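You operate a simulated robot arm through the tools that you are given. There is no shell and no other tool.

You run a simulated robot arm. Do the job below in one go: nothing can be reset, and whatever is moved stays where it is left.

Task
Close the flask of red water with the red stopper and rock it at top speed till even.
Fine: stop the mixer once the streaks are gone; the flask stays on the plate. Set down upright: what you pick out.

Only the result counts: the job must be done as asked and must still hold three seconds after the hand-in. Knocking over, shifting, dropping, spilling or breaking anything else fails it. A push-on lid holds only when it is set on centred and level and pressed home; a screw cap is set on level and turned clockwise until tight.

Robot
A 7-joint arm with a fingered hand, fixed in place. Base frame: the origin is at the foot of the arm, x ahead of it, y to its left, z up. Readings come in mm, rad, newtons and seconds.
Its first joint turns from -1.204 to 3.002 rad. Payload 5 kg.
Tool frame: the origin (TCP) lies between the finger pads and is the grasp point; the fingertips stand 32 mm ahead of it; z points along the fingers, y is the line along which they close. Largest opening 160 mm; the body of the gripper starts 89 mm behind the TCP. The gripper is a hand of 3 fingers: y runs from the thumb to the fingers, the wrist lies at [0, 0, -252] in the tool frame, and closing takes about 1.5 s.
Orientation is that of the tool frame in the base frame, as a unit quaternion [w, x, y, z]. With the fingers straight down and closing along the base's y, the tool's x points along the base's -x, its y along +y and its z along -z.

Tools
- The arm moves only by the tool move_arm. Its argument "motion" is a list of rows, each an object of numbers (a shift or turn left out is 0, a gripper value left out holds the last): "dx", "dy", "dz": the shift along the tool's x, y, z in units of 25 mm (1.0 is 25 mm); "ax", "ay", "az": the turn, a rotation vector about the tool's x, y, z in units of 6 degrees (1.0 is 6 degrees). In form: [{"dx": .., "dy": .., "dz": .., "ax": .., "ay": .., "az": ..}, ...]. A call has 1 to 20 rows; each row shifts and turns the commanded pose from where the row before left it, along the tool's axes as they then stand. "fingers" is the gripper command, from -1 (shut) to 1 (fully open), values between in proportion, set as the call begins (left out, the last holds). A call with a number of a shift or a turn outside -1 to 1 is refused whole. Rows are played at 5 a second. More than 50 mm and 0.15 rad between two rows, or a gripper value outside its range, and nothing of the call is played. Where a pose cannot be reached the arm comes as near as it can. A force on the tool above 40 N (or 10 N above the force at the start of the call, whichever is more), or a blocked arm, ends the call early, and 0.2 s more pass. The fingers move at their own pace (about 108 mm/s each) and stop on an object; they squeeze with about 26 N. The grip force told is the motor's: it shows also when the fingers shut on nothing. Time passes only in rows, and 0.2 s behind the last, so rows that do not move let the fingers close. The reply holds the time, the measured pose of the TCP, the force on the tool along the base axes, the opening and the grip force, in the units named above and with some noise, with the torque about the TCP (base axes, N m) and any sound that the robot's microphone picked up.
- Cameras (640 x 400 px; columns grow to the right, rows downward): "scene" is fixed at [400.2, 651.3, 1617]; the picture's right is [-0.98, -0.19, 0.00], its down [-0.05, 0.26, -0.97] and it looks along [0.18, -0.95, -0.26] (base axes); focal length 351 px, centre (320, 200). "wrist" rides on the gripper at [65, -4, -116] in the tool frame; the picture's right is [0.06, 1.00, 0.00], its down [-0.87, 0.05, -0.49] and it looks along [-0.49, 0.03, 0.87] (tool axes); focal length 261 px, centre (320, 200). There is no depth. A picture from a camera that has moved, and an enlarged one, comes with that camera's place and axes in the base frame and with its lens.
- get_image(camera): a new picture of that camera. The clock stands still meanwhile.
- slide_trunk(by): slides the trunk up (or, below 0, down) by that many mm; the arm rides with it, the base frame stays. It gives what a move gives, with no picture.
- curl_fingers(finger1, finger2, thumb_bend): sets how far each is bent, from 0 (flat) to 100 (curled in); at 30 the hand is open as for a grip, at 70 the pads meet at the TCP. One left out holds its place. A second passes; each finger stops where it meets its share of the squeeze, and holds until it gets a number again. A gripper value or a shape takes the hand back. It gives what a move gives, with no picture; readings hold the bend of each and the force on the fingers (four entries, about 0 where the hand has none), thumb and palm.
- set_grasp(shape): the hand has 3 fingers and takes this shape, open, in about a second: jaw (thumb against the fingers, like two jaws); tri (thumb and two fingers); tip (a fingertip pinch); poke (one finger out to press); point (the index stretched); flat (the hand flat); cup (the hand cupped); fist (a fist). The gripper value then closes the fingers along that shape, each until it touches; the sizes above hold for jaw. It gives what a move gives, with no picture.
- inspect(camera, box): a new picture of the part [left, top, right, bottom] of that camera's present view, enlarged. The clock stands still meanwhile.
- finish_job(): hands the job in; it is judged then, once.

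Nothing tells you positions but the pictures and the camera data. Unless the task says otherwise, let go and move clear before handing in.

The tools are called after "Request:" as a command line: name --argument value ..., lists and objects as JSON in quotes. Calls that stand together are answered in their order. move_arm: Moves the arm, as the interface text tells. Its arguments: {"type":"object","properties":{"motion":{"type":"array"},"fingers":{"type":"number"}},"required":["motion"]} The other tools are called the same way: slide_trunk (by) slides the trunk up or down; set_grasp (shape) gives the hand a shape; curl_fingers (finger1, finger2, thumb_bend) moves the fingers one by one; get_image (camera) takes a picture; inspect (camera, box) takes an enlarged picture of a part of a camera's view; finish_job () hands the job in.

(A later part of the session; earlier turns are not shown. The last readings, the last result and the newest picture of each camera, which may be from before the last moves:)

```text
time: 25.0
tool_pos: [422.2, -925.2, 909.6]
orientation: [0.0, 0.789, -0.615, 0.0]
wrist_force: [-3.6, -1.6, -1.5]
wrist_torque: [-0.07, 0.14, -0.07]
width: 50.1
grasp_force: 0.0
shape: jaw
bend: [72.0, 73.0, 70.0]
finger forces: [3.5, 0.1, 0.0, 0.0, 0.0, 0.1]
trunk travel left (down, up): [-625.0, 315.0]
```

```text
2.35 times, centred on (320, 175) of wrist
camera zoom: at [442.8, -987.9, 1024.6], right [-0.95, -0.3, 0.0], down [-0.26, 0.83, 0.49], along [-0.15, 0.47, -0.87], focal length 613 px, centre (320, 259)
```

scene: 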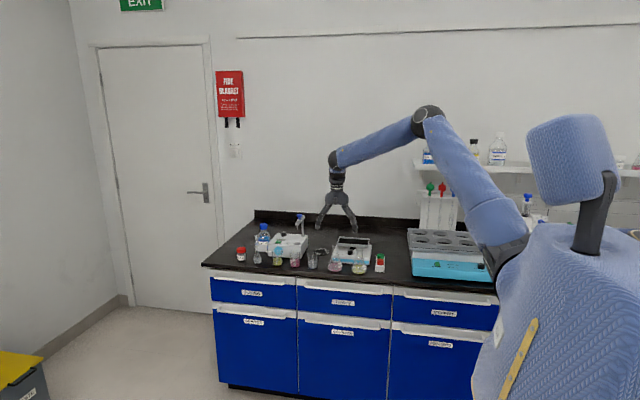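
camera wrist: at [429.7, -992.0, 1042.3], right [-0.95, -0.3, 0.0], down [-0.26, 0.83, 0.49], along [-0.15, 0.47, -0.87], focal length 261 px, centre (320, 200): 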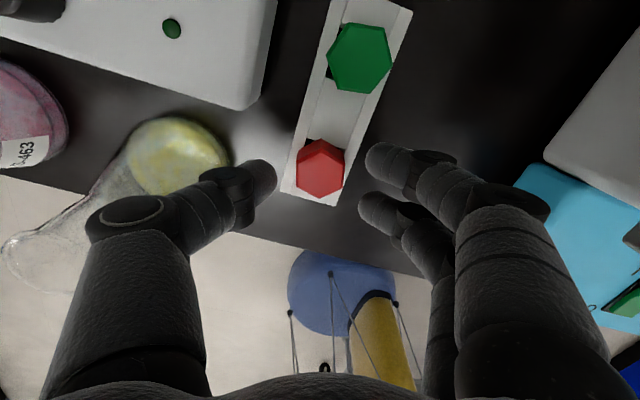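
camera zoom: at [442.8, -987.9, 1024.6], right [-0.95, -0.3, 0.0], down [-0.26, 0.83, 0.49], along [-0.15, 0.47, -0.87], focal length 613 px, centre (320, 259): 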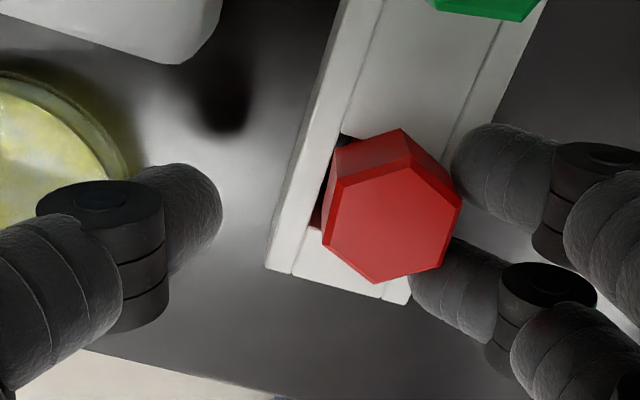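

The stopper's edges now look upright and finger 1 is already touching it. I'll close the thumb onto it from here.

Request:
move_arm --motion '[{}, {}, {}, {}, {}, {}, {}, {}]' --fingers -1

Request:
inspect --camera "scene" --box '[370, 245, 400, 275]'

Request:
inspect --camera "wrist" --box '[220, 90, 420, 260]'

```text
time: 26.8
tool_pos: [424.4, -925.3, 909.7]
orientation: [0.0, 0.788, -0.615, 0.0]
wrist_force: [3.0, 1.2, -0.7]
wrist_torque: [0.13, -0.18, -0.48]
width: 22.6
grasp_force: 26.2
shape: jaw
bend: [73.0, 73.0, 68.0]
finger forces: [10.5, 10.8, 0.0, 0.0, 24.1, 0.1]
trunk travel left (down, up): [-625.0, 315.0]
```

```text
13.33 times, centred on (385, 260) of scene
camera zoom: at [400.2, 651.3, 1617.0], right [-0.98, -0.19, 0.0], down [-0.05, 0.26, -0.97], along [0.18, -0.95, -0.26], focal length 4675 px, centre (-547, -600)
```

zoom: 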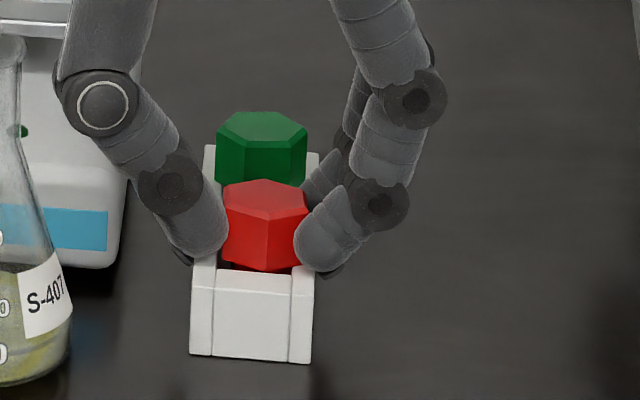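

```text
2.35 times, centred on (320, 175) of wrist
camera zoom: at [443.4, -987.6, 1024.7], right [-0.95, -0.3, 0.0], down [-0.26, 0.83, 0.49], along [-0.15, 0.47, -0.87], focal length 613 px, centre (320, 259)
```

zoom: 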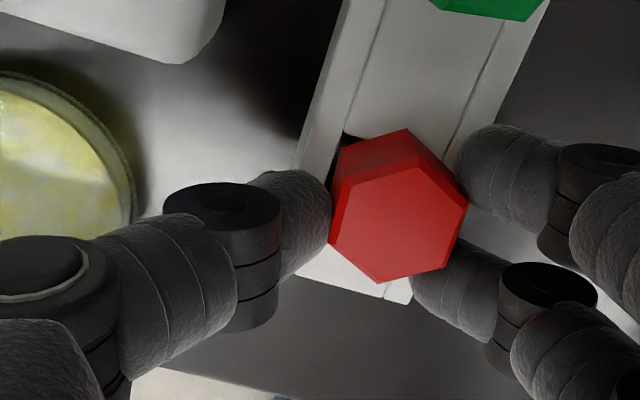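

The stopper is upright in the grip, since its edges follow the vertical perspective lines, and it's held at 26 N. I'll lift slowly.

Request:
move_arm --motion '[{"dz": -0.2}, {"dz": -0.3}, {"dz": -0.4}, {"dz": -0.5}, {"dz": -0.5}, {"dz": -0.5}]'

Request:
inspect --camera "scene" --box '[360, 235, 400, 275]'

Request:
inspect --camera "wrist" --box '[220, 90, 420, 260]'

```text
time: 28.2
tool_pos: [424.0, -925.9, 971.5]
orientation: [0.0, 0.788, -0.615, -0.001]
wrist_force: [0.1, 0.5, 0.2]
wrist_torque: [0.0, 0.0, -0.01]
width: 18.8
grasp_force: 26.4
shape: jaw
bend: [74.0, 75.0, 68.0]
finger forces: [12.4, 9.2, 0.0, 0.0, 21.5, 0.1]
trunk travel left (down, up): [-625.0, 315.0]
```

```text
10.00 times, centred on (380, 255) of scene
camera zoom: at [400.2, 651.3, 1617.0], right [-0.98, -0.19, 0.0], down [-0.05, 0.26, -0.97], along [0.18, -0.95, -0.26], focal length 3506 px, centre (-280, -350)
```

zoom: 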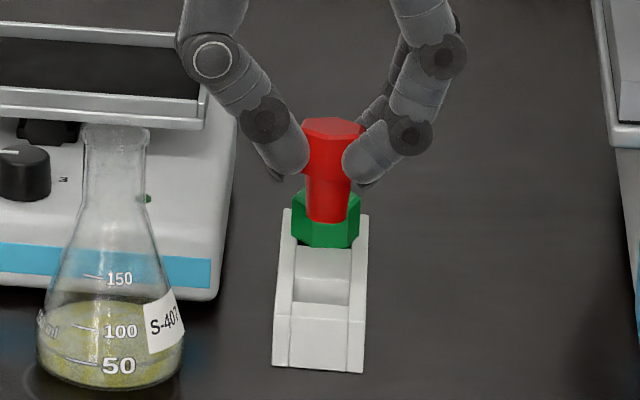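

```text
2.35 times, centred on (320, 175) of wrist
camera zoom: at [443.6, -987.1, 1085.2], right [-0.95, -0.3, 0.0], down [-0.26, 0.83, 0.49], along [-0.15, 0.47, -0.87], focal length 613 px, centre (320, 259)
```

zoom: 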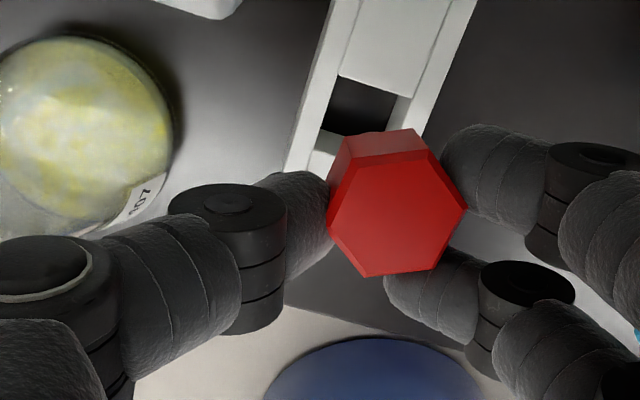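

The stopper came out cleanly with its conical plug visible. I'll zoom in further to measure any tilt.

Request:
inspect --camera "scene" --box '[372, 243, 396, 261]'

Request:
inspect --camera "wrist" --box '[310, 130, 380, 190]'

```text
16.00 times, centred on (384, 252) of scene
camera zoom: at [400.2, 651.3, 1617.0], right [-0.98, -0.19, 0.0], down [-0.05, 0.26, -0.97], along [0.18, -0.95, -0.26], focal length 5610 px, centre (-704, -632)
```

zoom: 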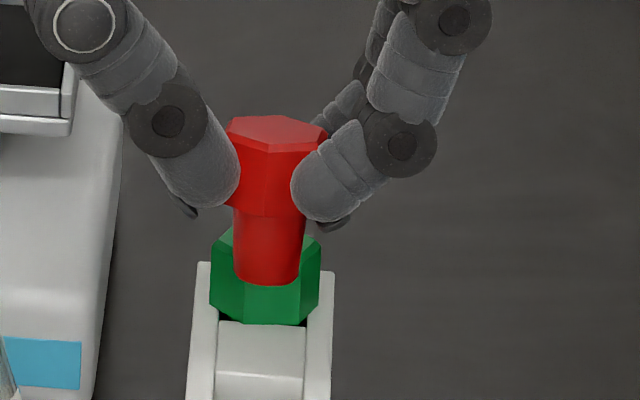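

```text
6.67 times, centred on (345, 160) of wrist
camera zoom: at [443.6, -987.1, 1085.2], right [-0.95, -0.3, 0.0], down [-0.26, 0.83, 0.49], along [-0.15, 0.47, -0.87], focal length 1738 px, centre (153, 467)
```

zoom: 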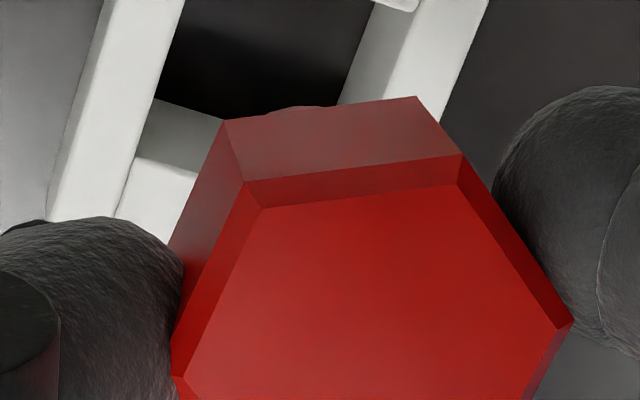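

Request:
inspect --camera "wrist" --box '[310, 140, 382, 185]'

Request:
inspect --camera "wrist" --box '[310, 165, 382, 210]'

Request:
inspect --camera "scene" --box '[378, 248, 392, 260]'

```text
8.89 times, centred on (346, 162) of wrist
camera zoom: at [443.6, -987.1, 1085.2], right [-0.95, -0.3, 0.0], down [-0.26, 0.83, 0.49], along [-0.15, 0.47, -0.87], focal length 2317 px, centre (89, 533)
```

zoom: 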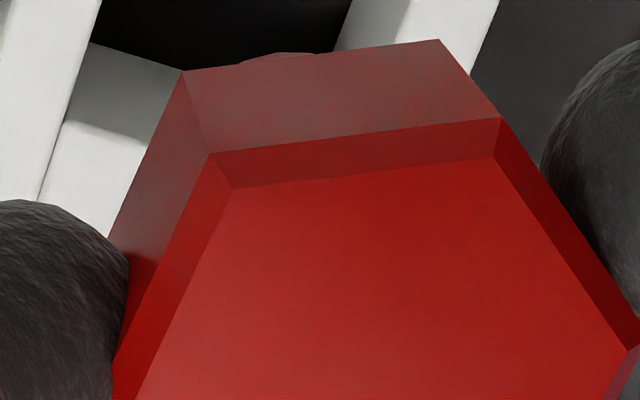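

```text
8.89 times, centred on (346, 188) of wrist
camera zoom: at [443.6, -987.1, 1085.2], right [-0.95, -0.3, 0.0], down [-0.26, 0.83, 0.49], along [-0.15, 0.47, -0.87], focal length 2317 px, centre (89, 311)
```

zoom: 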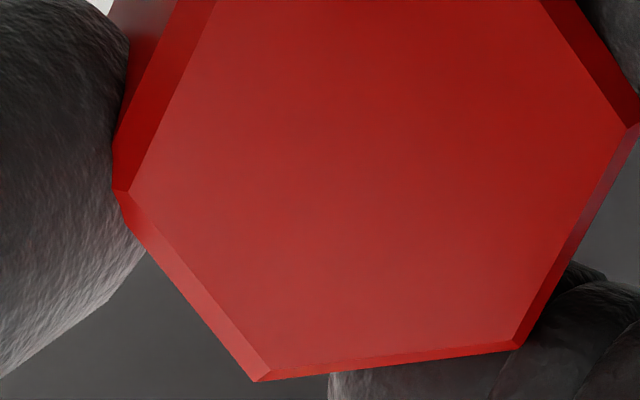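

```text
16.00 times, centred on (385, 254) of scene
camera zoom: at [400.2, 651.3, 1617.0], right [-0.98, -0.19, 0.0], down [-0.05, 0.26, -0.97], along [0.18, -0.95, -0.26], focal length 5610 px, centre (-720, -664)
```

zoom: 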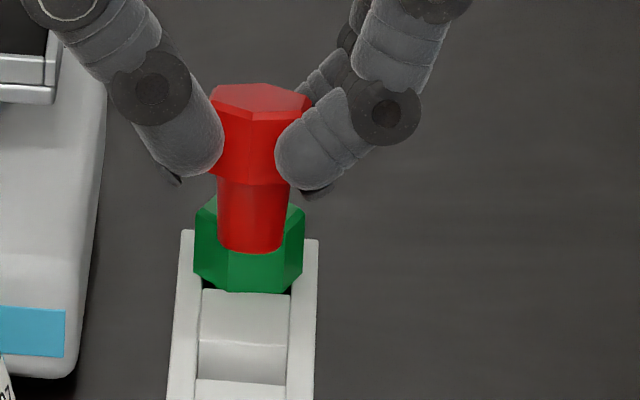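

The stopper's side-to-side lean looks to be within about 1°, but there may be a few degrees of fore-and-aft lean. I'll raise it, bring it closer and yaw it 90° so the scene camera can see that lean directly.

Request:
move_arm --motion '[{"dz": -1}, {"dz": -1}, {"dz": -1}, {"dz": -1}, {"dz": -1, "dx": -1}, {"dz": -1, "dx": -1}, {"dz": -1, "dx": -1}, {"dz": -1, "dx": -1}, {"dx": -1}, {"dx": -1}, {"dx": -1}, {"dx": -1}]'

Request:
move_arm --motion '[{"az": 1}, {"az": 1}, {"az": 1}, {"az": 1}, {"az": 1}, {"az": 1}, {"az": 1}, {"az": 1}, {"az": 1}, {"az": 1}, {"az": 1}, {"az": 1}, {"az": 1}, {"az": 1}, {"az": 1}]'

Request:
get_image --camera "scene"

```text
time: 30.8
tool_pos: [373.5, -730.4, 1172.0]
orientation: [0.0, 0.788, -0.615, 0.0]
wrist_force: [0.4, -0.1, 0.2]
wrist_torque: [-0.02, -0.02, 0.01]
width: 18.9
grasp_force: 26.4
shape: jaw
bend: [74.0, 75.0, 68.0]
finger forces: [12.6, 9.7, 0.0, 0.0, 21.5, 0.0]
trunk travel left (down, up): [-625.0, 315.0]
```

```text
time: 34.0
tool_pos: [375.3, -731.8, 1169.4]
orientation: [-0.001, -0.123, 0.992, 0.0]
wrist_force: [0.6, -0.8, -0.1]
wrist_torque: [0.0, -0.03, -0.01]
width: 18.9
grasp_force: 26.1
shape: jaw
bend: [74.0, 75.0, 68.0]
finger forces: [12.6, 9.9, 0.0, 0.0, 21.5, 0.0]
trunk travel left (down, up): [-625.0, 315.0]
```

```text
taken
```

scene: 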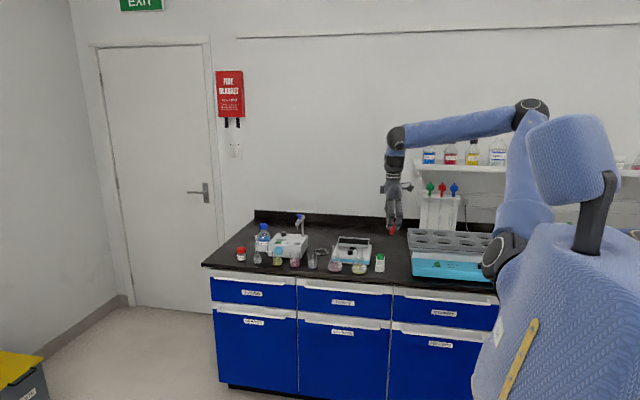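

Request:
inspect --camera "scene" --box '[380, 218, 404, 242]'

Request:
inspect --camera "wrist" --box '[310, 130, 390, 200]'

```text
16.00 times, centred on (392, 230) of scene
camera zoom: at [400.2, 651.3, 1617.0], right [-0.98, -0.19, 0.0], down [-0.05, 0.26, -0.97], along [0.18, -0.95, -0.26], focal length 5610 px, centre (-832, -280)
```

zoom: 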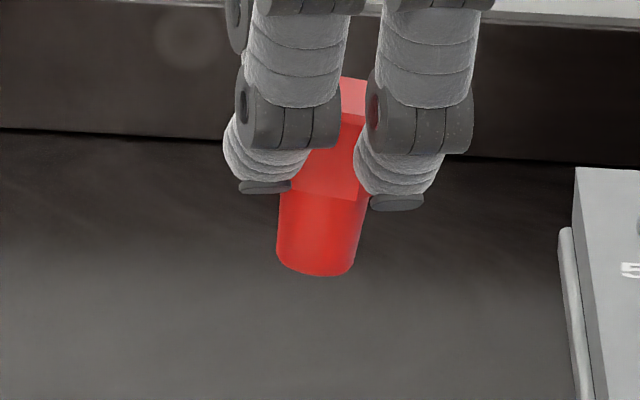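

```text
5.71 times, centred on (350, 165) of wrist
camera zoom: at [312.3, -751.2, 1283.9], right [-0.3, 0.95, 0.0], down [0.83, 0.26, 0.49], along [0.47, 0.15, -0.87], focal length 1489 px, centre (149, 400)
```

zoom: 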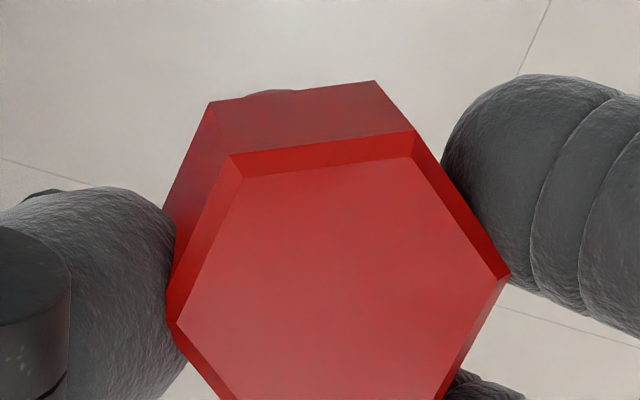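

Seen from the side, the plug bottom leans about 5° toward tool -x. I'll correct it with a small tilt about tool y and check again.

Request:
move_arm --motion '[{"ay": 0.75}, {}]'

Request:
inspect --camera "scene" --box '[380, 218, 404, 242]'

```text
time: 34.6
tool_pos: [373.4, -731.2, 1169.4]
orientation: [-0.039, -0.123, 0.992, -0.005]
wrist_force: [-0.1, -0.5, 0.6]
wrist_torque: [0.01, -0.04, -0.01]
width: 19.0
grasp_force: 26.2
shape: jaw
bend: [74.0, 75.0, 68.0]
finger forces: [12.7, 9.9, 0.0, 0.1, 21.4, 0.1]
trunk travel left (down, up): [-625.0, 315.0]
```

```text
16.00 times, centred on (392, 230) of scene
camera zoom: at [400.2, 651.3, 1617.0], right [-0.98, -0.19, 0.0], down [-0.05, 0.26, -0.97], along [0.18, -0.95, -0.26], focal length 5610 px, centre (-832, -280)
```

zoom: 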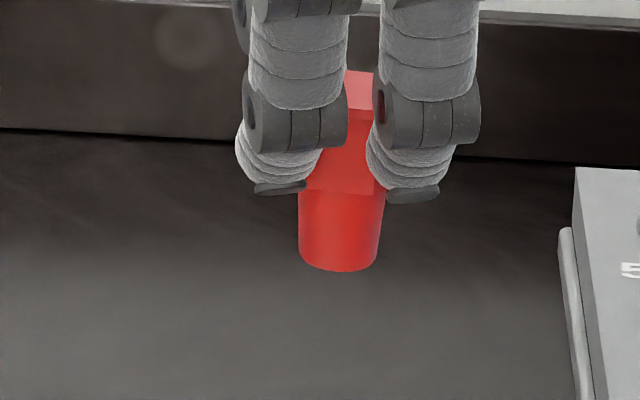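

The stopper now hangs vertical. It sits about 18 mm off the TCP toward the fingers, so I'll allow for that and move above the red-water flask, keeping this orientation.

Request:
move_arm --motion '[{"dx": -0.852, "dy": -0.951, "dz": 0.272}, {"dx": -0.852, "dy": -0.951, "dz": 0.272}, {"dx": -0.852, "dy": -0.951, "dz": 0.272}, {"dx": -0.852, "dy": -0.951, "dz": 0.272}, {"dx": -0.852, "dy": -0.951, "dz": 0.272}, {"dx": -0.852, "dy": -0.951, "dz": 0.272}, {"dx": -0.852, "dy": -0.951, "dz": 0.272}, {"dx": -0.852, "dy": -0.951, "dz": 0.272}, {"dx": -0.852, "dy": -0.951, "dz": 0.272}, {"dx": -0.852, "dy": -0.951, "dz": 0.272}, {}]'

Request:
get_image --camera "scene"

Request:
get_image --camera "wrist"

Request:
inspect --camera "scene" --box '[315, 230, 355, 275]'

```text
time: 37.0
tool_pos: [632.6, -913.1, 1085.5]
orientation: [-0.038, -0.122, 0.992, -0.004]
wrist_force: [-0.7, 0.9, 0.7]
wrist_torque: [0.01, 0.0, 0.01]
width: 18.8
grasp_force: 25.8
shape: jaw
bend: [74.0, 75.0, 68.0]
finger forces: [12.8, 10.2, 0.0, 0.0, 21.3, 0.0]
trunk travel left (down, up): [-625.0, 315.0]
```

```text
taken
```

scene: 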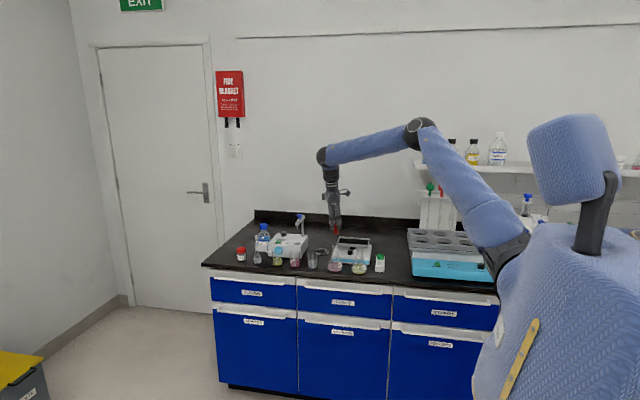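

```text
taken
camera wrist: at [579.0, -929.1, 1204.7], right [-0.3, 0.95, 0.0], down [0.86, 0.27, 0.42], along [0.4, 0.13, -0.91], focal length 261 px, centre (320, 200)
```

wrist: 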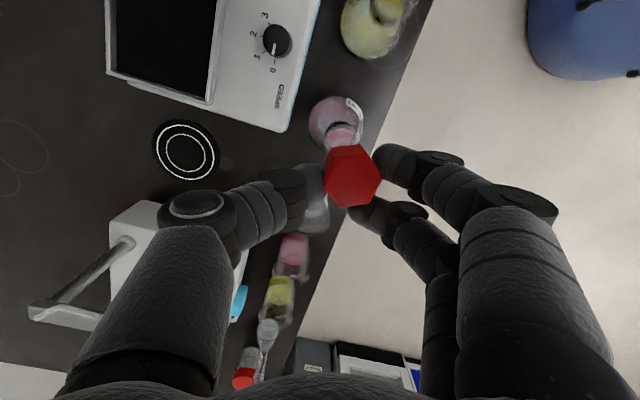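

```text
8.89 times, centred on (335, 252) of scene
camera zoom: at [400.2, 651.3, 1617.0], right [-0.98, -0.19, 0.0], down [-0.05, 0.26, -0.97], along [0.18, -0.95, -0.26], focal length 3117 px, centre (187, -267)
```

zoom: 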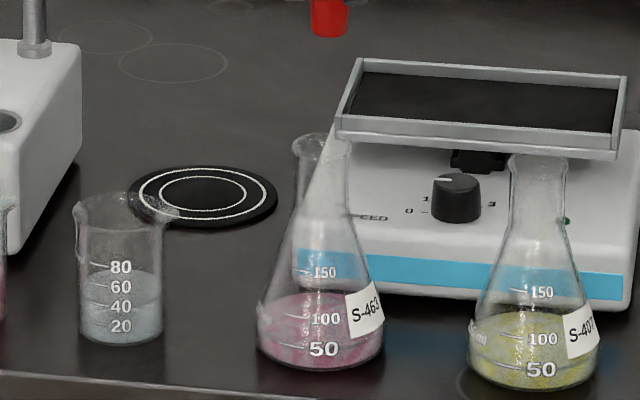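

Request:
inspect --camera "scene" --box '[323, 222, 347, 242]'

Request:
inspect --camera "scene" --box '[323, 234, 347, 254]'

Request:
inspect --camera "wrist" --box '[290, 80, 400, 215]'

```text
16.00 times, centred on (335, 232) of scene
camera zoom: at [400.2, 651.3, 1617.0], right [-0.98, -0.19, 0.0], down [-0.05, 0.26, -0.97], along [0.18, -0.95, -0.26], focal length 5610 px, centre (80, -312)
```

zoom: 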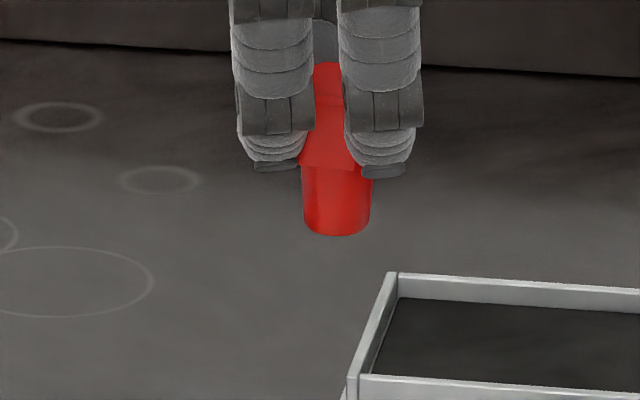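

```text
16.00 times, centred on (335, 244) of scene
camera zoom: at [400.2, 651.3, 1617.0], right [-0.98, -0.19, 0.0], down [-0.05, 0.26, -0.97], along [0.18, -0.95, -0.26], focal length 5610 px, centre (80, -504)
```

zoom: 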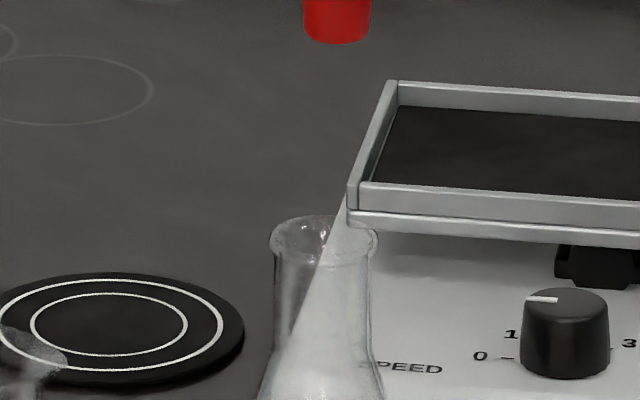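

```text
2.96 times, centred on (345, 148) of wrist
camera zoom: at [579.0, -929.1, 1204.7], right [-0.3, 0.95, 0.0], down [0.86, 0.27, 0.42], along [0.4, 0.13, -0.91], focal length 772 px, centre (246, 356)
```

zoom: 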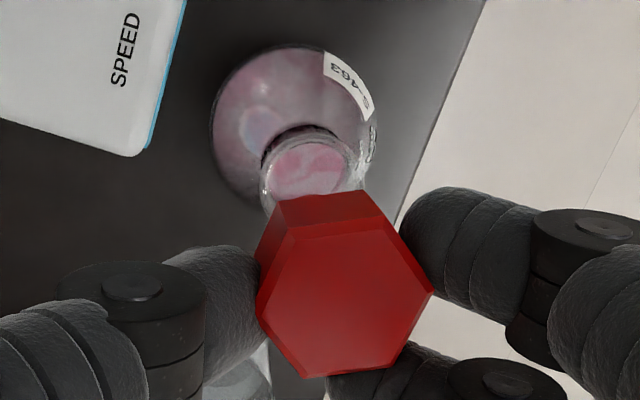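

From the scene view the stopper should move about 3 mm along x, and from the wrist view about 3 mm along y. I'll apply that and come down to just above the mouth.

Request:
move_arm --motion '[{"dx": -0.095, "dy": 0.033, "dz": 0.595}, {"dx": -0.095, "dy": 0.033, "dz": 0.595}, {"dx": -0.095, "dy": 0.033, "dz": 0.595}, {}, {}]'

Request:
inspect --camera "scene" --box '[323, 230, 347, 250]'

Request:
inspect --camera "wrist" --box '[290, 80, 400, 215]'

```text
time: 38.2
tool_pos: [637.3, -909.5, 1041.5]
orientation: [-0.04, -0.122, 0.992, -0.006]
wrist_force: [0.1, 0.2, 0.9]
wrist_torque: [0.01, 0.01, 0.0]
width: 18.6
grasp_force: 25.8
shape: jaw
bend: [74.0, 75.0, 68.0]
finger forces: [12.9, 10.2, 0.0, 0.1, 21.3, 0.1]
trunk travel left (down, up): [-625.0, 315.0]
```

```text
16.00 times, centred on (335, 240) of scene
camera zoom: at [400.2, 651.3, 1617.0], right [-0.98, -0.19, 0.0], down [-0.05, 0.26, -0.97], along [0.18, -0.95, -0.26], focal length 5610 px, centre (80, -440)
```

zoom: 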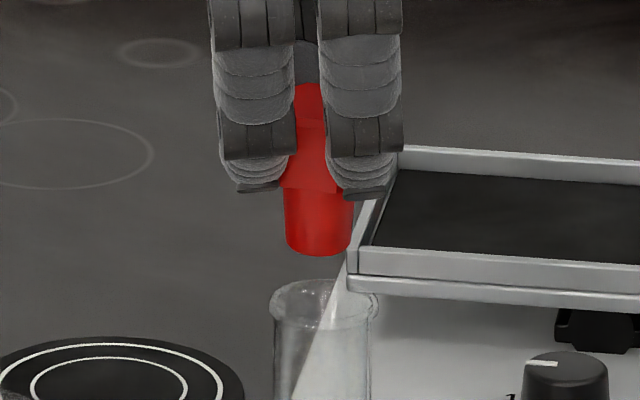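

```text
2.96 times, centred on (345, 148) of wrist
camera zoom: at [583.7, -926.4, 1158.6], right [-0.3, 0.95, 0.01], down [0.86, 0.27, 0.42], along [0.4, 0.13, -0.91], focal length 772 px, centre (246, 356)
```

zoom: 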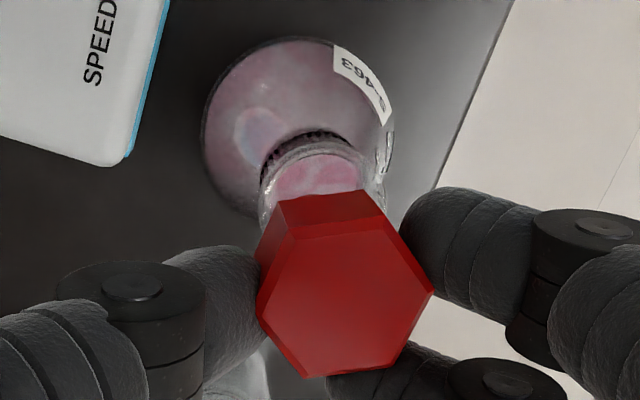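

Request:
inspect --camera "wrist" --box '[300, 110, 360, 160]'

```text
8.00 times, centred on (330, 135) of wrist
camera zoom: at [583.7, -926.4, 1158.6], right [-0.3, 0.95, 0.01], down [0.86, 0.27, 0.42], along [0.4, 0.13, -0.91], focal length 2085 px, centre (240, 720)
```

zoom: 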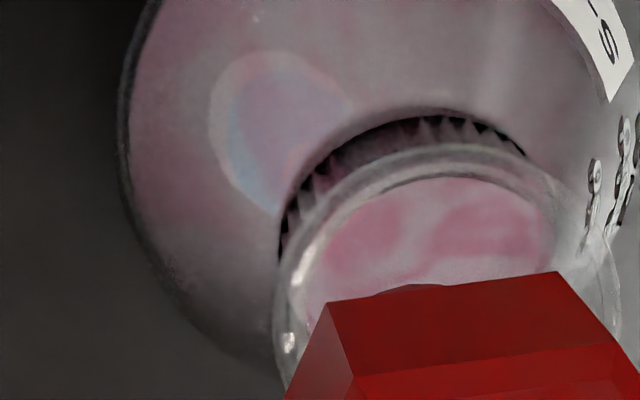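

The plug is about 20 mm above the rim and still a touch off, with about 2° of lean toward the thumb. I'll make a small correction and check again.

Request:
move_arm --motion '[{"ax": -0.35}, {"dx": 0.052, "dy": 0.061}, {"dz": 0.24}, {}, {}]'

Request:
inspect --camera "scene" --box '[323, 230, 347, 250]'

Request:
inspect --camera "wrist" --box '[300, 110, 360, 160]'

```text
time: 39.4
tool_pos: [634.0, -907.8, 1034.3]
orientation: [-0.042, -0.122, 0.992, 0.013]
wrist_force: [1.0, -0.1, -0.7]
wrist_torque: [0.0, -0.04, -0.04]
width: 19.0
grasp_force: 25.8
shape: jaw
bend: [74.0, 75.0, 68.0]
finger forces: [12.8, 10.1, 0.0, 0.0, 21.3, 0.0]
trunk travel left (down, up): [-625.0, 315.0]
```

```text
16.00 times, centred on (335, 240) of scene
camera zoom: at [400.2, 651.3, 1617.0], right [-0.98, -0.19, 0.0], down [-0.05, 0.26, -0.97], along [0.18, -0.95, -0.26], focal length 5610 px, centre (80, -440)
```

zoom: 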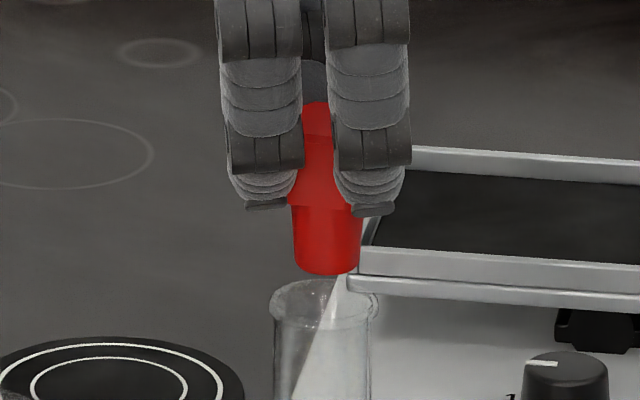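

```text
8.00 times, centred on (330, 135) of wrist
camera zoom: at [582.0, -929.1, 1153.1], right [-0.3, 0.95, 0.04], down [0.87, 0.26, 0.42], along [0.39, 0.16, -0.9], focal length 2085 px, centre (240, 720)
```

zoom: 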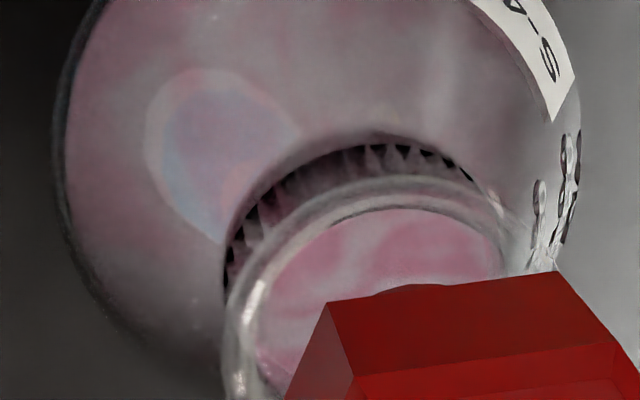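

The plug is now within about half a millimetre of centre. I'll go straight down in small steps to enter the mouth.

Request:
move_arm --motion '[{"dx": -0.017, "dy": -0.019}, {"dx": -0.016, "dy": -0.007, "dz": 0.199}, {"dx": -0.016, "dy": -0.007, "dz": 0.199}, {"dx": -0.016, "dy": -0.007, "dz": 0.199}, {}]'

Request:
inspect --camera "scene" --box '[323, 230, 347, 250]'

Request:
inspect --camera "wrist" --box '[300, 110, 360, 160]'

```text
time: 40.6
tool_pos: [634.2, -907.1, 1019.9]
orientation: [-0.041, -0.122, 0.992, 0.014]
wrist_force: [-0.7, 0.0, 0.5]
wrist_torque: [0.0, 0.0, 0.0]
width: 18.8
grasp_force: 26.0
shape: jaw
bend: [74.0, 75.0, 68.0]
finger forces: [12.8, 10.1, 0.0, 0.0, 21.3, 0.0]
trunk travel left (down, up): [-625.0, 315.0]
```

```text
16.00 times, centred on (335, 240) of scene
camera zoom: at [400.2, 651.3, 1617.0], right [-0.98, -0.19, 0.0], down [-0.05, 0.26, -0.97], along [0.18, -0.95, -0.26], focal length 5610 px, centre (80, -440)
```

zoom: 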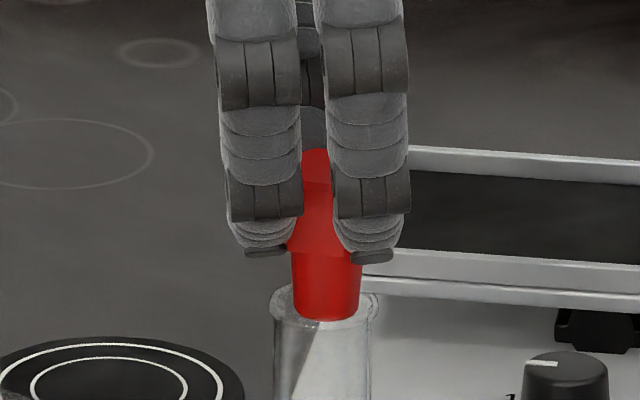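

```text
8.00 times, centred on (330, 135) of wrist
camera zoom: at [582.0, -928.9, 1138.4], right [-0.3, 0.95, 0.04], down [0.87, 0.26, 0.42], along [0.39, 0.16, -0.9], focal length 2085 px, centre (240, 720)
```

zoom: 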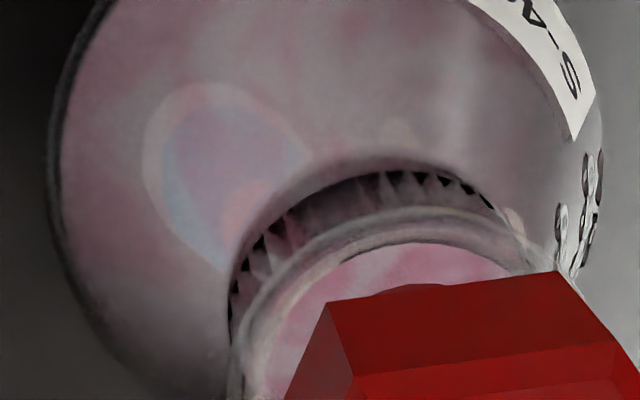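

The plug is centred at the mouth. I'll keep going down and watch the force.

Request:
move_arm --motion '[{"dx": -0.01, "dy": -0.004, "dz": 0.12}, {"dx": -0.01, "dy": -0.004, "dz": 0.12}, {"dx": -0.01, "dy": -0.004, "dz": 0.12}, {}]'

Request:
inspect --camera "scene" --box '[323, 230, 347, 250]'

Request:
inspect --camera "wrist" --box '[290, 110, 390, 200]'

```text
time: 41.6
tool_pos: [634.9, -908.0, 1010.5]
orientation: [-0.041, -0.121, 0.992, 0.013]
wrist_force: [-0.4, -0.4, 0.3]
wrist_torque: [0.0, 0.01, 0.01]
width: 18.9
grasp_force: 25.9
shape: jaw
bend: [74.0, 75.0, 68.0]
finger forces: [12.8, 10.3, 0.0, 0.1, 21.4, 0.0]
trunk travel left (down, up): [-625.0, 315.0]
```

```text
16.00 times, centred on (335, 240) of scene
camera zoom: at [400.2, 651.3, 1617.0], right [-0.98, -0.19, 0.0], down [-0.05, 0.26, -0.97], along [0.18, -0.95, -0.26], focal length 5610 px, centre (80, -440)
```

zoom: 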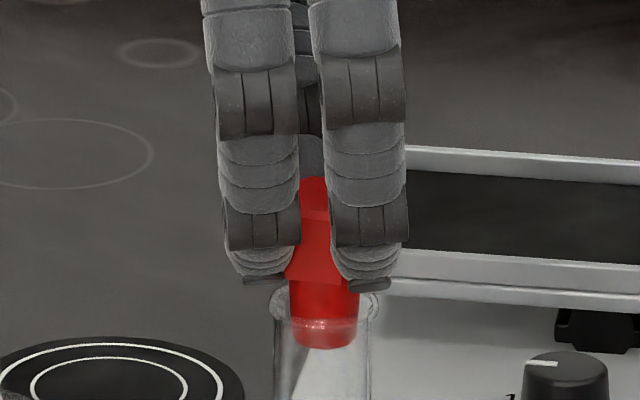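

```text
4.44 times, centred on (340, 155) of wrist
camera zoom: at [582.7, -929.2, 1129.3], right [-0.3, 0.95, 0.04], down [0.87, 0.26, 0.42], along [0.39, 0.16, -0.9], focal length 1158 px, centre (231, 400)
```

zoom: 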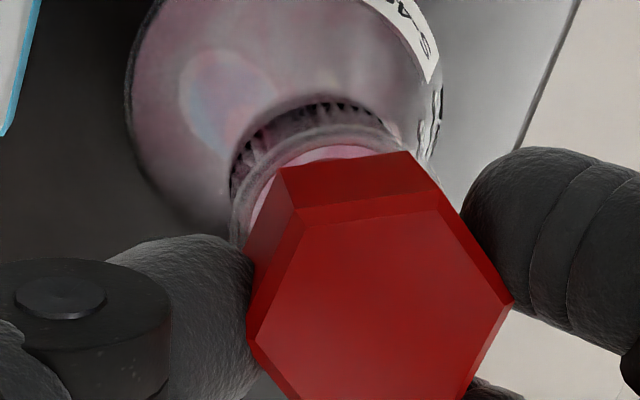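

The plug is about 9 mm inside with no side force. I'll keep lowering gently until I feel contact.

Request:
move_arm --motion '[{"dx": -0.01, "dy": -0.004, "dz": 0.12}, {"dx": -0.005, "dy": -0.002, "dz": 0.06}, {}]'

Request:
inspect --camera "scene" --box '[323, 230, 347, 250]'

```text
time: 42.4
tool_pos: [634.2, -909.1, 1005.3]
orientation: [-0.041, -0.122, 0.992, 0.013]
wrist_force: [-0.1, -0.2, -0.6]
wrist_torque: [-0.03, 0.01, 0.03]
width: 18.6
grasp_force: 25.5
shape: jaw
bend: [74.0, 75.0, 68.0]
finger forces: [12.8, 10.2, 0.1, 0.1, 21.3, 0.0]
trunk travel left (down, up): [-625.0, 315.0]
```

```text
16.00 times, centred on (335, 240) of scene
camera zoom: at [400.2, 651.3, 1617.0], right [-0.98, -0.19, 0.0], down [-0.05, 0.26, -0.97], along [0.18, -0.95, -0.26], focal length 5610 px, centre (80, -440)
```

zoom: 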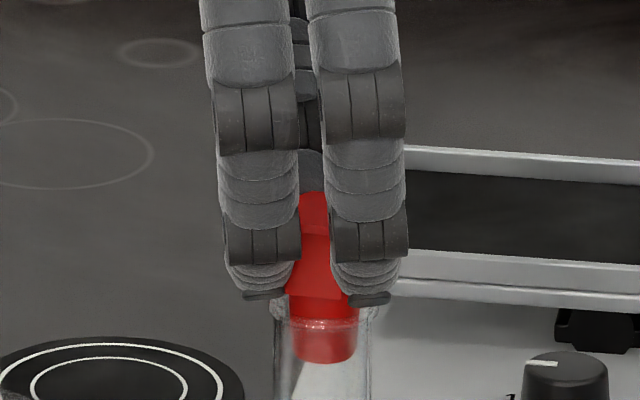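

Request:
move_arm --motion '[{"dx": -0.008, "dy": -0.003, "dz": 0.1}, {"dx": -0.006, "dy": -0.003, "dz": 0.08}, {}]'

Request:
inspect --camera "scene" --box '[323, 230, 347, 250]'

Request:
inspect --camera "wrist" --box '[290, 110, 390, 200]'

```text
time: 43.2
tool_pos: [634.5, -907.8, 1001.8]
orientation: [-0.041, -0.122, 0.992, 0.014]
wrist_force: [0.0, -0.5, -1.1]
wrist_torque: [0.0, -0.02, 0.01]
width: 18.8
grasp_force: 26.1
shape: jaw
bend: [74.0, 75.0, 68.0]
finger forces: [13.0, 10.2, 0.0, 0.0, 21.2, 0.0]
trunk travel left (down, up): [-625.0, 315.0]
```

```text
16.00 times, centred on (335, 240) of scene
camera zoom: at [400.2, 651.3, 1617.0], right [-0.98, -0.19, 0.0], down [-0.05, 0.26, -0.97], along [0.18, -0.95, -0.26], focal length 5610 px, centre (80, -440)
```

zoom: 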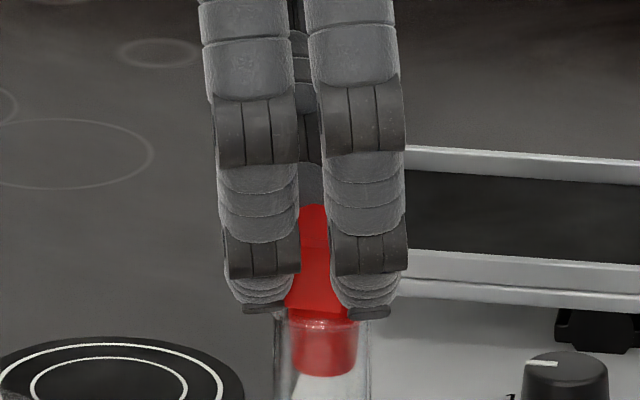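

```text
4.44 times, centred on (340, 155) of wrist
camera zoom: at [582.8, -929.7, 1120.3], right [-0.3, 0.95, 0.04], down [0.87, 0.26, 0.42], along [0.39, 0.16, -0.9], focal length 1158 px, centre (231, 400)
```

zoom: 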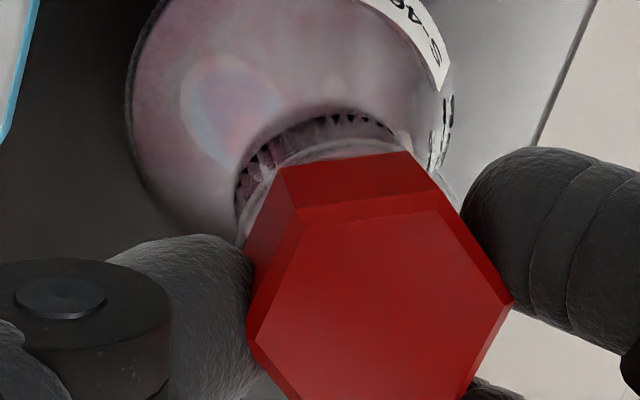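

Request:
move_arm --motion '[{"dx": -0.005, "dy": -0.002, "dz": 0.06}, {"dx": -0.005, "dy": -0.002, "dz": 0.06}, {"dx": -0.003, "dy": -0.001, "dz": 0.04}, {}]'

Request:
inspect --camera "scene" --box '[323, 230, 347, 250]'

```text
time: 44.2
tool_pos: [635.0, -908.2, 999.1]
orientation: [-0.041, -0.121, 0.992, 0.013]
wrist_force: [0.7, 0.5, 4.6]
wrist_torque: [0.12, 0.05, -0.02]
width: 18.9
grasp_force: 25.8
shape: jaw
bend: [74.0, 75.0, 68.0]
finger forces: [12.8, 10.4, 0.1, 0.0, 21.9, 0.0]
trunk travel left (down, up): [-625.0, 315.0]
```

```text
16.00 times, centred on (335, 240) of scene
camera zoom: at [400.2, 651.3, 1617.0], right [-0.98, -0.19, 0.0], down [-0.05, 0.26, -0.97], along [0.18, -0.95, -0.26], focal length 5610 px, centre (80, -440)
```

zoom: 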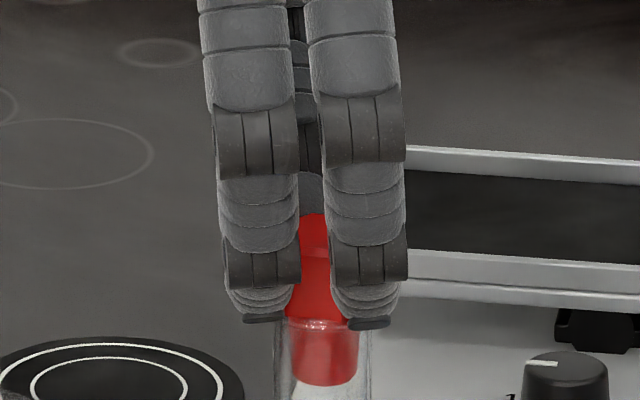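

Contact is starting at 4.6 N. I'll press further in small steps.

Request:
move_arm --motion '[{"dx": -0.004, "dy": -0.0015, "dz": 0.05}, {"dx": -0.004, "dy": -0.0015, "dz": 0.05}, {}]'

Request:
move_arm --motion '[{"dx": -0.004, "dy": -0.0015, "dz": 0.05}, {"dx": -0.004, "dy": -0.0015, "dz": 0.05}, {}]'

Request:
inspect --camera "scene" --box '[323, 230, 347, 250]'

Request:
inspect --camera "wrist" --box '[290, 110, 390, 200]'

```text
time: 45.0
tool_pos: [635.0, -906.2, 998.7]
orientation: [-0.04, -0.123, 0.992, 0.013]
wrist_force: [0.7, -4.2, 17.7]
wrist_torque: [0.31, 0.18, 0.0]
width: 19.5
grasp_force: 25.9
shape: jaw
bend: [74.0, 75.0, 69.0]
finger forces: [13.4, 10.9, 0.0, 0.0, 26.4, 0.0]
trunk travel left (down, up): [-625.0, 315.0]
```

```text
time: 45.8
tool_pos: [635.4, -906.1, 995.7]
orientation: [-0.04, -0.123, 0.992, 0.013]
wrist_force: [3.0, -7.3, 32.1]
wrist_torque: [0.41, 0.18, -0.02]
width: 21.4
grasp_force: 26.0
shape: jaw
bend: [74.0, 75.0, 69.0]
finger forces: [14.4, 13.1, 0.0, 0.0, 32.1, 0.0]
trunk travel left (down, up): [-625.0, 315.0]
```

```text
16.00 times, centred on (335, 240) of scene
camera zoom: at [400.2, 651.3, 1617.0], right [-0.98, -0.19, 0.0], down [-0.05, 0.26, -0.97], along [0.18, -0.95, -0.26], focal length 5610 px, centre (80, -440)
```

zoom: 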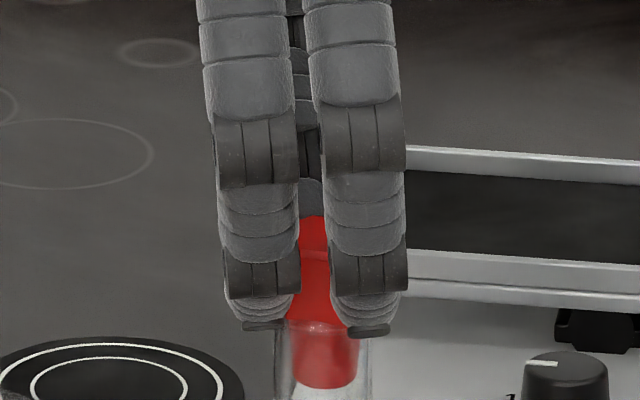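

```text
4.44 times, centred on (340, 155) of wrist
camera zoom: at [582.1, -927.3, 1115.0], right [-0.3, 0.95, 0.04], down [0.87, 0.26, 0.43], along [0.4, 0.16, -0.9], focal length 1158 px, centre (231, 400)
```

zoom: 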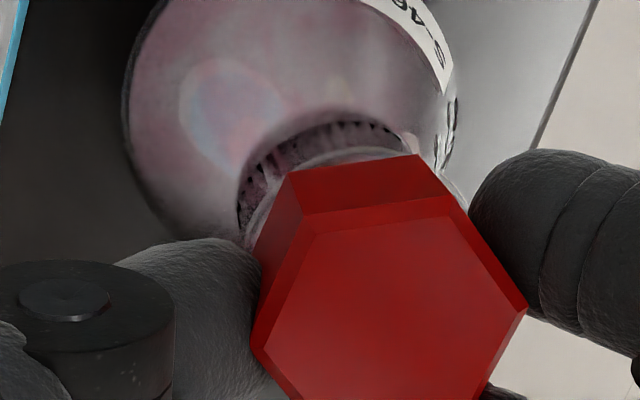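

The press reached 32 N and the fingers have begun to slide on the head. I'll ease off slightly, let go, and look at how it's seated. After that I'll press from the top.

Request:
move_arm --motion '[{"dx": 0.008, "dy": 0.003, "dz": -0.1}, {}]'

Request:
move_arm --motion '[{}, {}, {}, {}, {}]' --fingers -0.4

Request:
inspect --camera "scene" --box '[323, 230, 347, 250]'

Request:
get_image --camera "wrist"

```text
time: 46.4
tool_pos: [633.5, -906.1, 997.3]
orientation: [-0.042, -0.121, 0.992, 0.013]
wrist_force: [2.5, -3.9, 20.7]
wrist_torque: [0.27, 0.1, -0.02]
width: 21.2
grasp_force: 26.1
shape: jaw
bend: [74.0, 75.0, 69.0]
finger forces: [14.3, 13.2, 0.0, 0.0, 29.2, 0.1]
trunk travel left (down, up): [-625.0, 315.0]
```

```text
time: 47.6
tool_pos: [635.0, -906.9, 994.5]
orientation: [-0.041, -0.122, 0.992, 0.013]
wrist_force: [-0.5, -0.4, -0.1]
wrist_torque: [0.0, 0.01, -0.02]
width: 48.0
grasp_force: 0.0
shape: jaw
bend: [73.0, 73.0, 70.0]
finger forces: [0.3, 0.0, 0.0, 0.1, 0.0, 0.0]
trunk travel left (down, up): [-625.0, 315.0]
```

```text
16.00 times, centred on (335, 240) of scene
camera zoom: at [400.2, 651.3, 1617.0], right [-0.98, -0.19, 0.0], down [-0.05, 0.26, -0.97], along [0.18, -0.95, -0.26], focal length 5610 px, centre (80, -440)
```

zoom: 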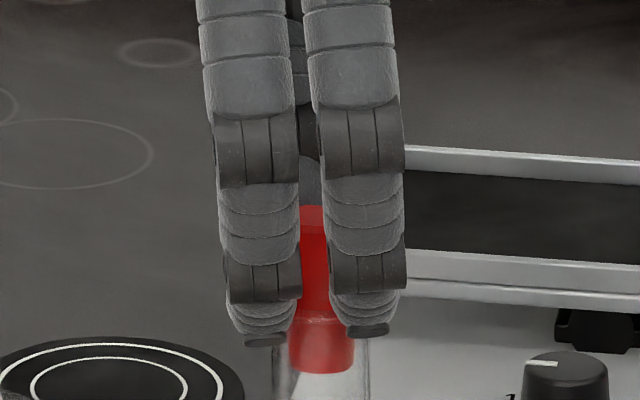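

```text
taken
camera wrist: at [582.6, -928.6, 1114.4], right [-0.3, 0.95, 0.04], down [0.87, 0.26, 0.42], along [0.39, 0.16, -0.9], focal length 261 px, centre (320, 200)
```

wrist: 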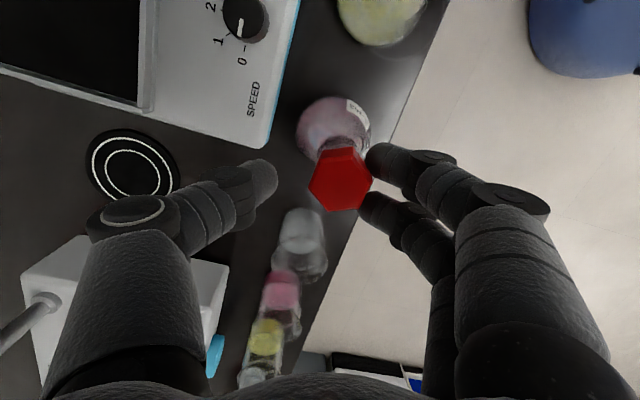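

Request:
move_arm --motion '[{}, {}, {}, {}]' --fingers 0

Request:
inspect --camera "scene" --box '[323, 230, 347, 250]'

Request:
inspect --camera "wrist" --box '[270, 80, 410, 220]'

```text
time: 48.6
tool_pos: [635.1, -906.4, 995.5]
orientation: [-0.041, -0.121, 0.992, 0.014]
wrist_force: [0.2, 0.0, -0.3]
wrist_torque: [0.01, -0.01, 0.01]
width: 79.3
grasp_force: 0.2
shape: jaw
bend: [72.0, 72.0, 70.0]
finger forces: [0.0, 0.0, 0.0, 0.0, 0.1, 0.0]
trunk travel left (down, up): [-625.0, 315.0]
```

```text
16.00 times, centred on (335, 240) of scene
camera zoom: at [400.2, 651.3, 1617.0], right [-0.98, -0.19, 0.0], down [-0.05, 0.26, -0.97], along [0.18, -0.95, -0.26], focal length 5610 px, centre (80, -440)
```

zoom: 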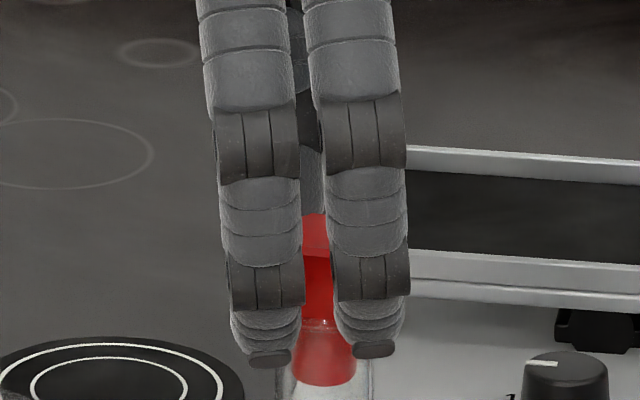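

```text
2.86 times, centred on (340, 150) of wrist
camera zoom: at [582.6, -928.8, 1114.3], right [-0.3, 0.95, 0.04], down [0.87, 0.26, 0.42], along [0.39, 0.16, -0.9], focal length 745 px, centre (263, 343)
```

zoom: 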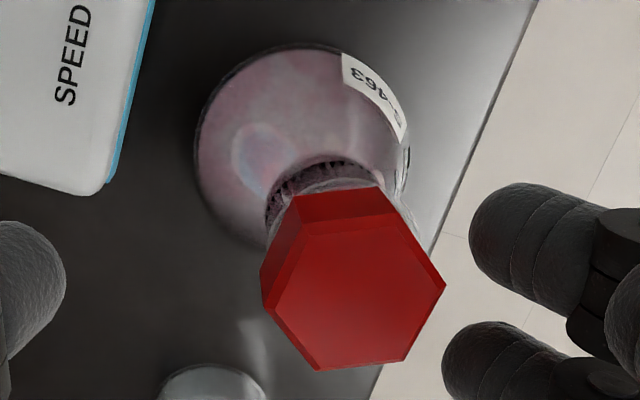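

The stopper is released and resting in the mouth. I'll raise the hand to see the seating clearly.

Request:
move_arm --motion '[{"dz": -0.5}, {"dz": -1}, {"dz": -1}, {"dz": -1}, {"dz": -0.5}]'

Request:
inspect --camera "scene" --box '[323, 235, 347, 255]'

Request:
inspect --camera "scene" --box '[320, 235, 370, 280]'

Request:
inspect --camera "wrist" --box '[270, 60, 410, 200]'

```text
time: 49.8
tool_pos: [645.4, -909.6, 1095.3]
orientation: [-0.042, -0.122, 0.992, 0.014]
wrist_force: [-0.2, -0.3, -0.4]
wrist_torque: [-0.02, 0.04, -0.01]
width: 79.3
grasp_force: 0.0
shape: jaw
bend: [72.0, 72.0, 70.0]
finger forces: [0.1, 0.0, 0.1, 0.0, 0.0, 0.0]
trunk travel left (down, up): [-625.0, 315.0]
```

```text
16.00 times, centred on (335, 245) of scene
camera zoom: at [400.2, 651.3, 1617.0], right [-0.98, -0.19, 0.0], down [-0.05, 0.26, -0.97], along [0.18, -0.95, -0.26], focal length 5610 px, centre (80, -520)
```

zoom: 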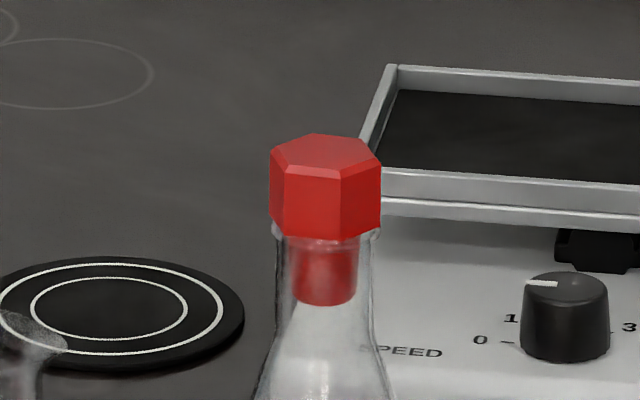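

```text
8.89 times, centred on (345, 258) of scene
camera zoom: at [400.2, 651.3, 1617.0], right [-0.98, -0.19, 0.0], down [-0.05, 0.26, -0.97], along [0.18, -0.95, -0.26], focal length 3117 px, centre (98, -311)
```

zoom: 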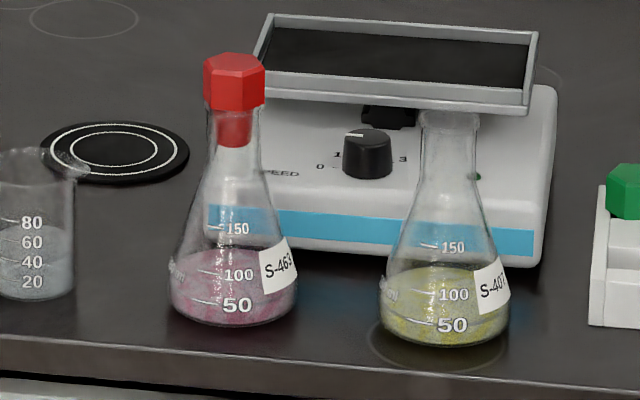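

```text
2.86 times, centred on (340, 130) of wrist
camera zoom: at [592.4, -931.7, 1214.0], right [-0.3, 0.95, 0.04], down [0.87, 0.26, 0.42], along [0.39, 0.16, -0.9], focal length 745 px, centre (263, 400)
```

zoom: 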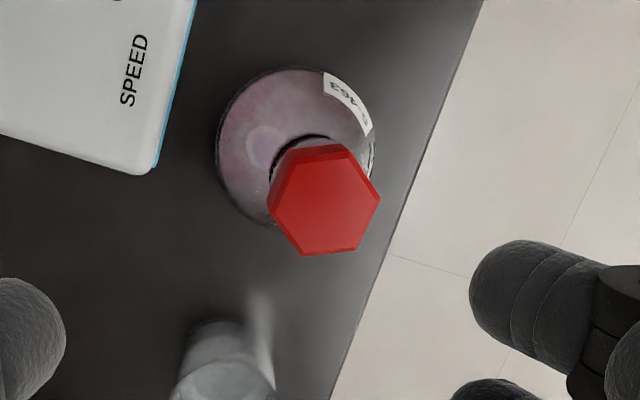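

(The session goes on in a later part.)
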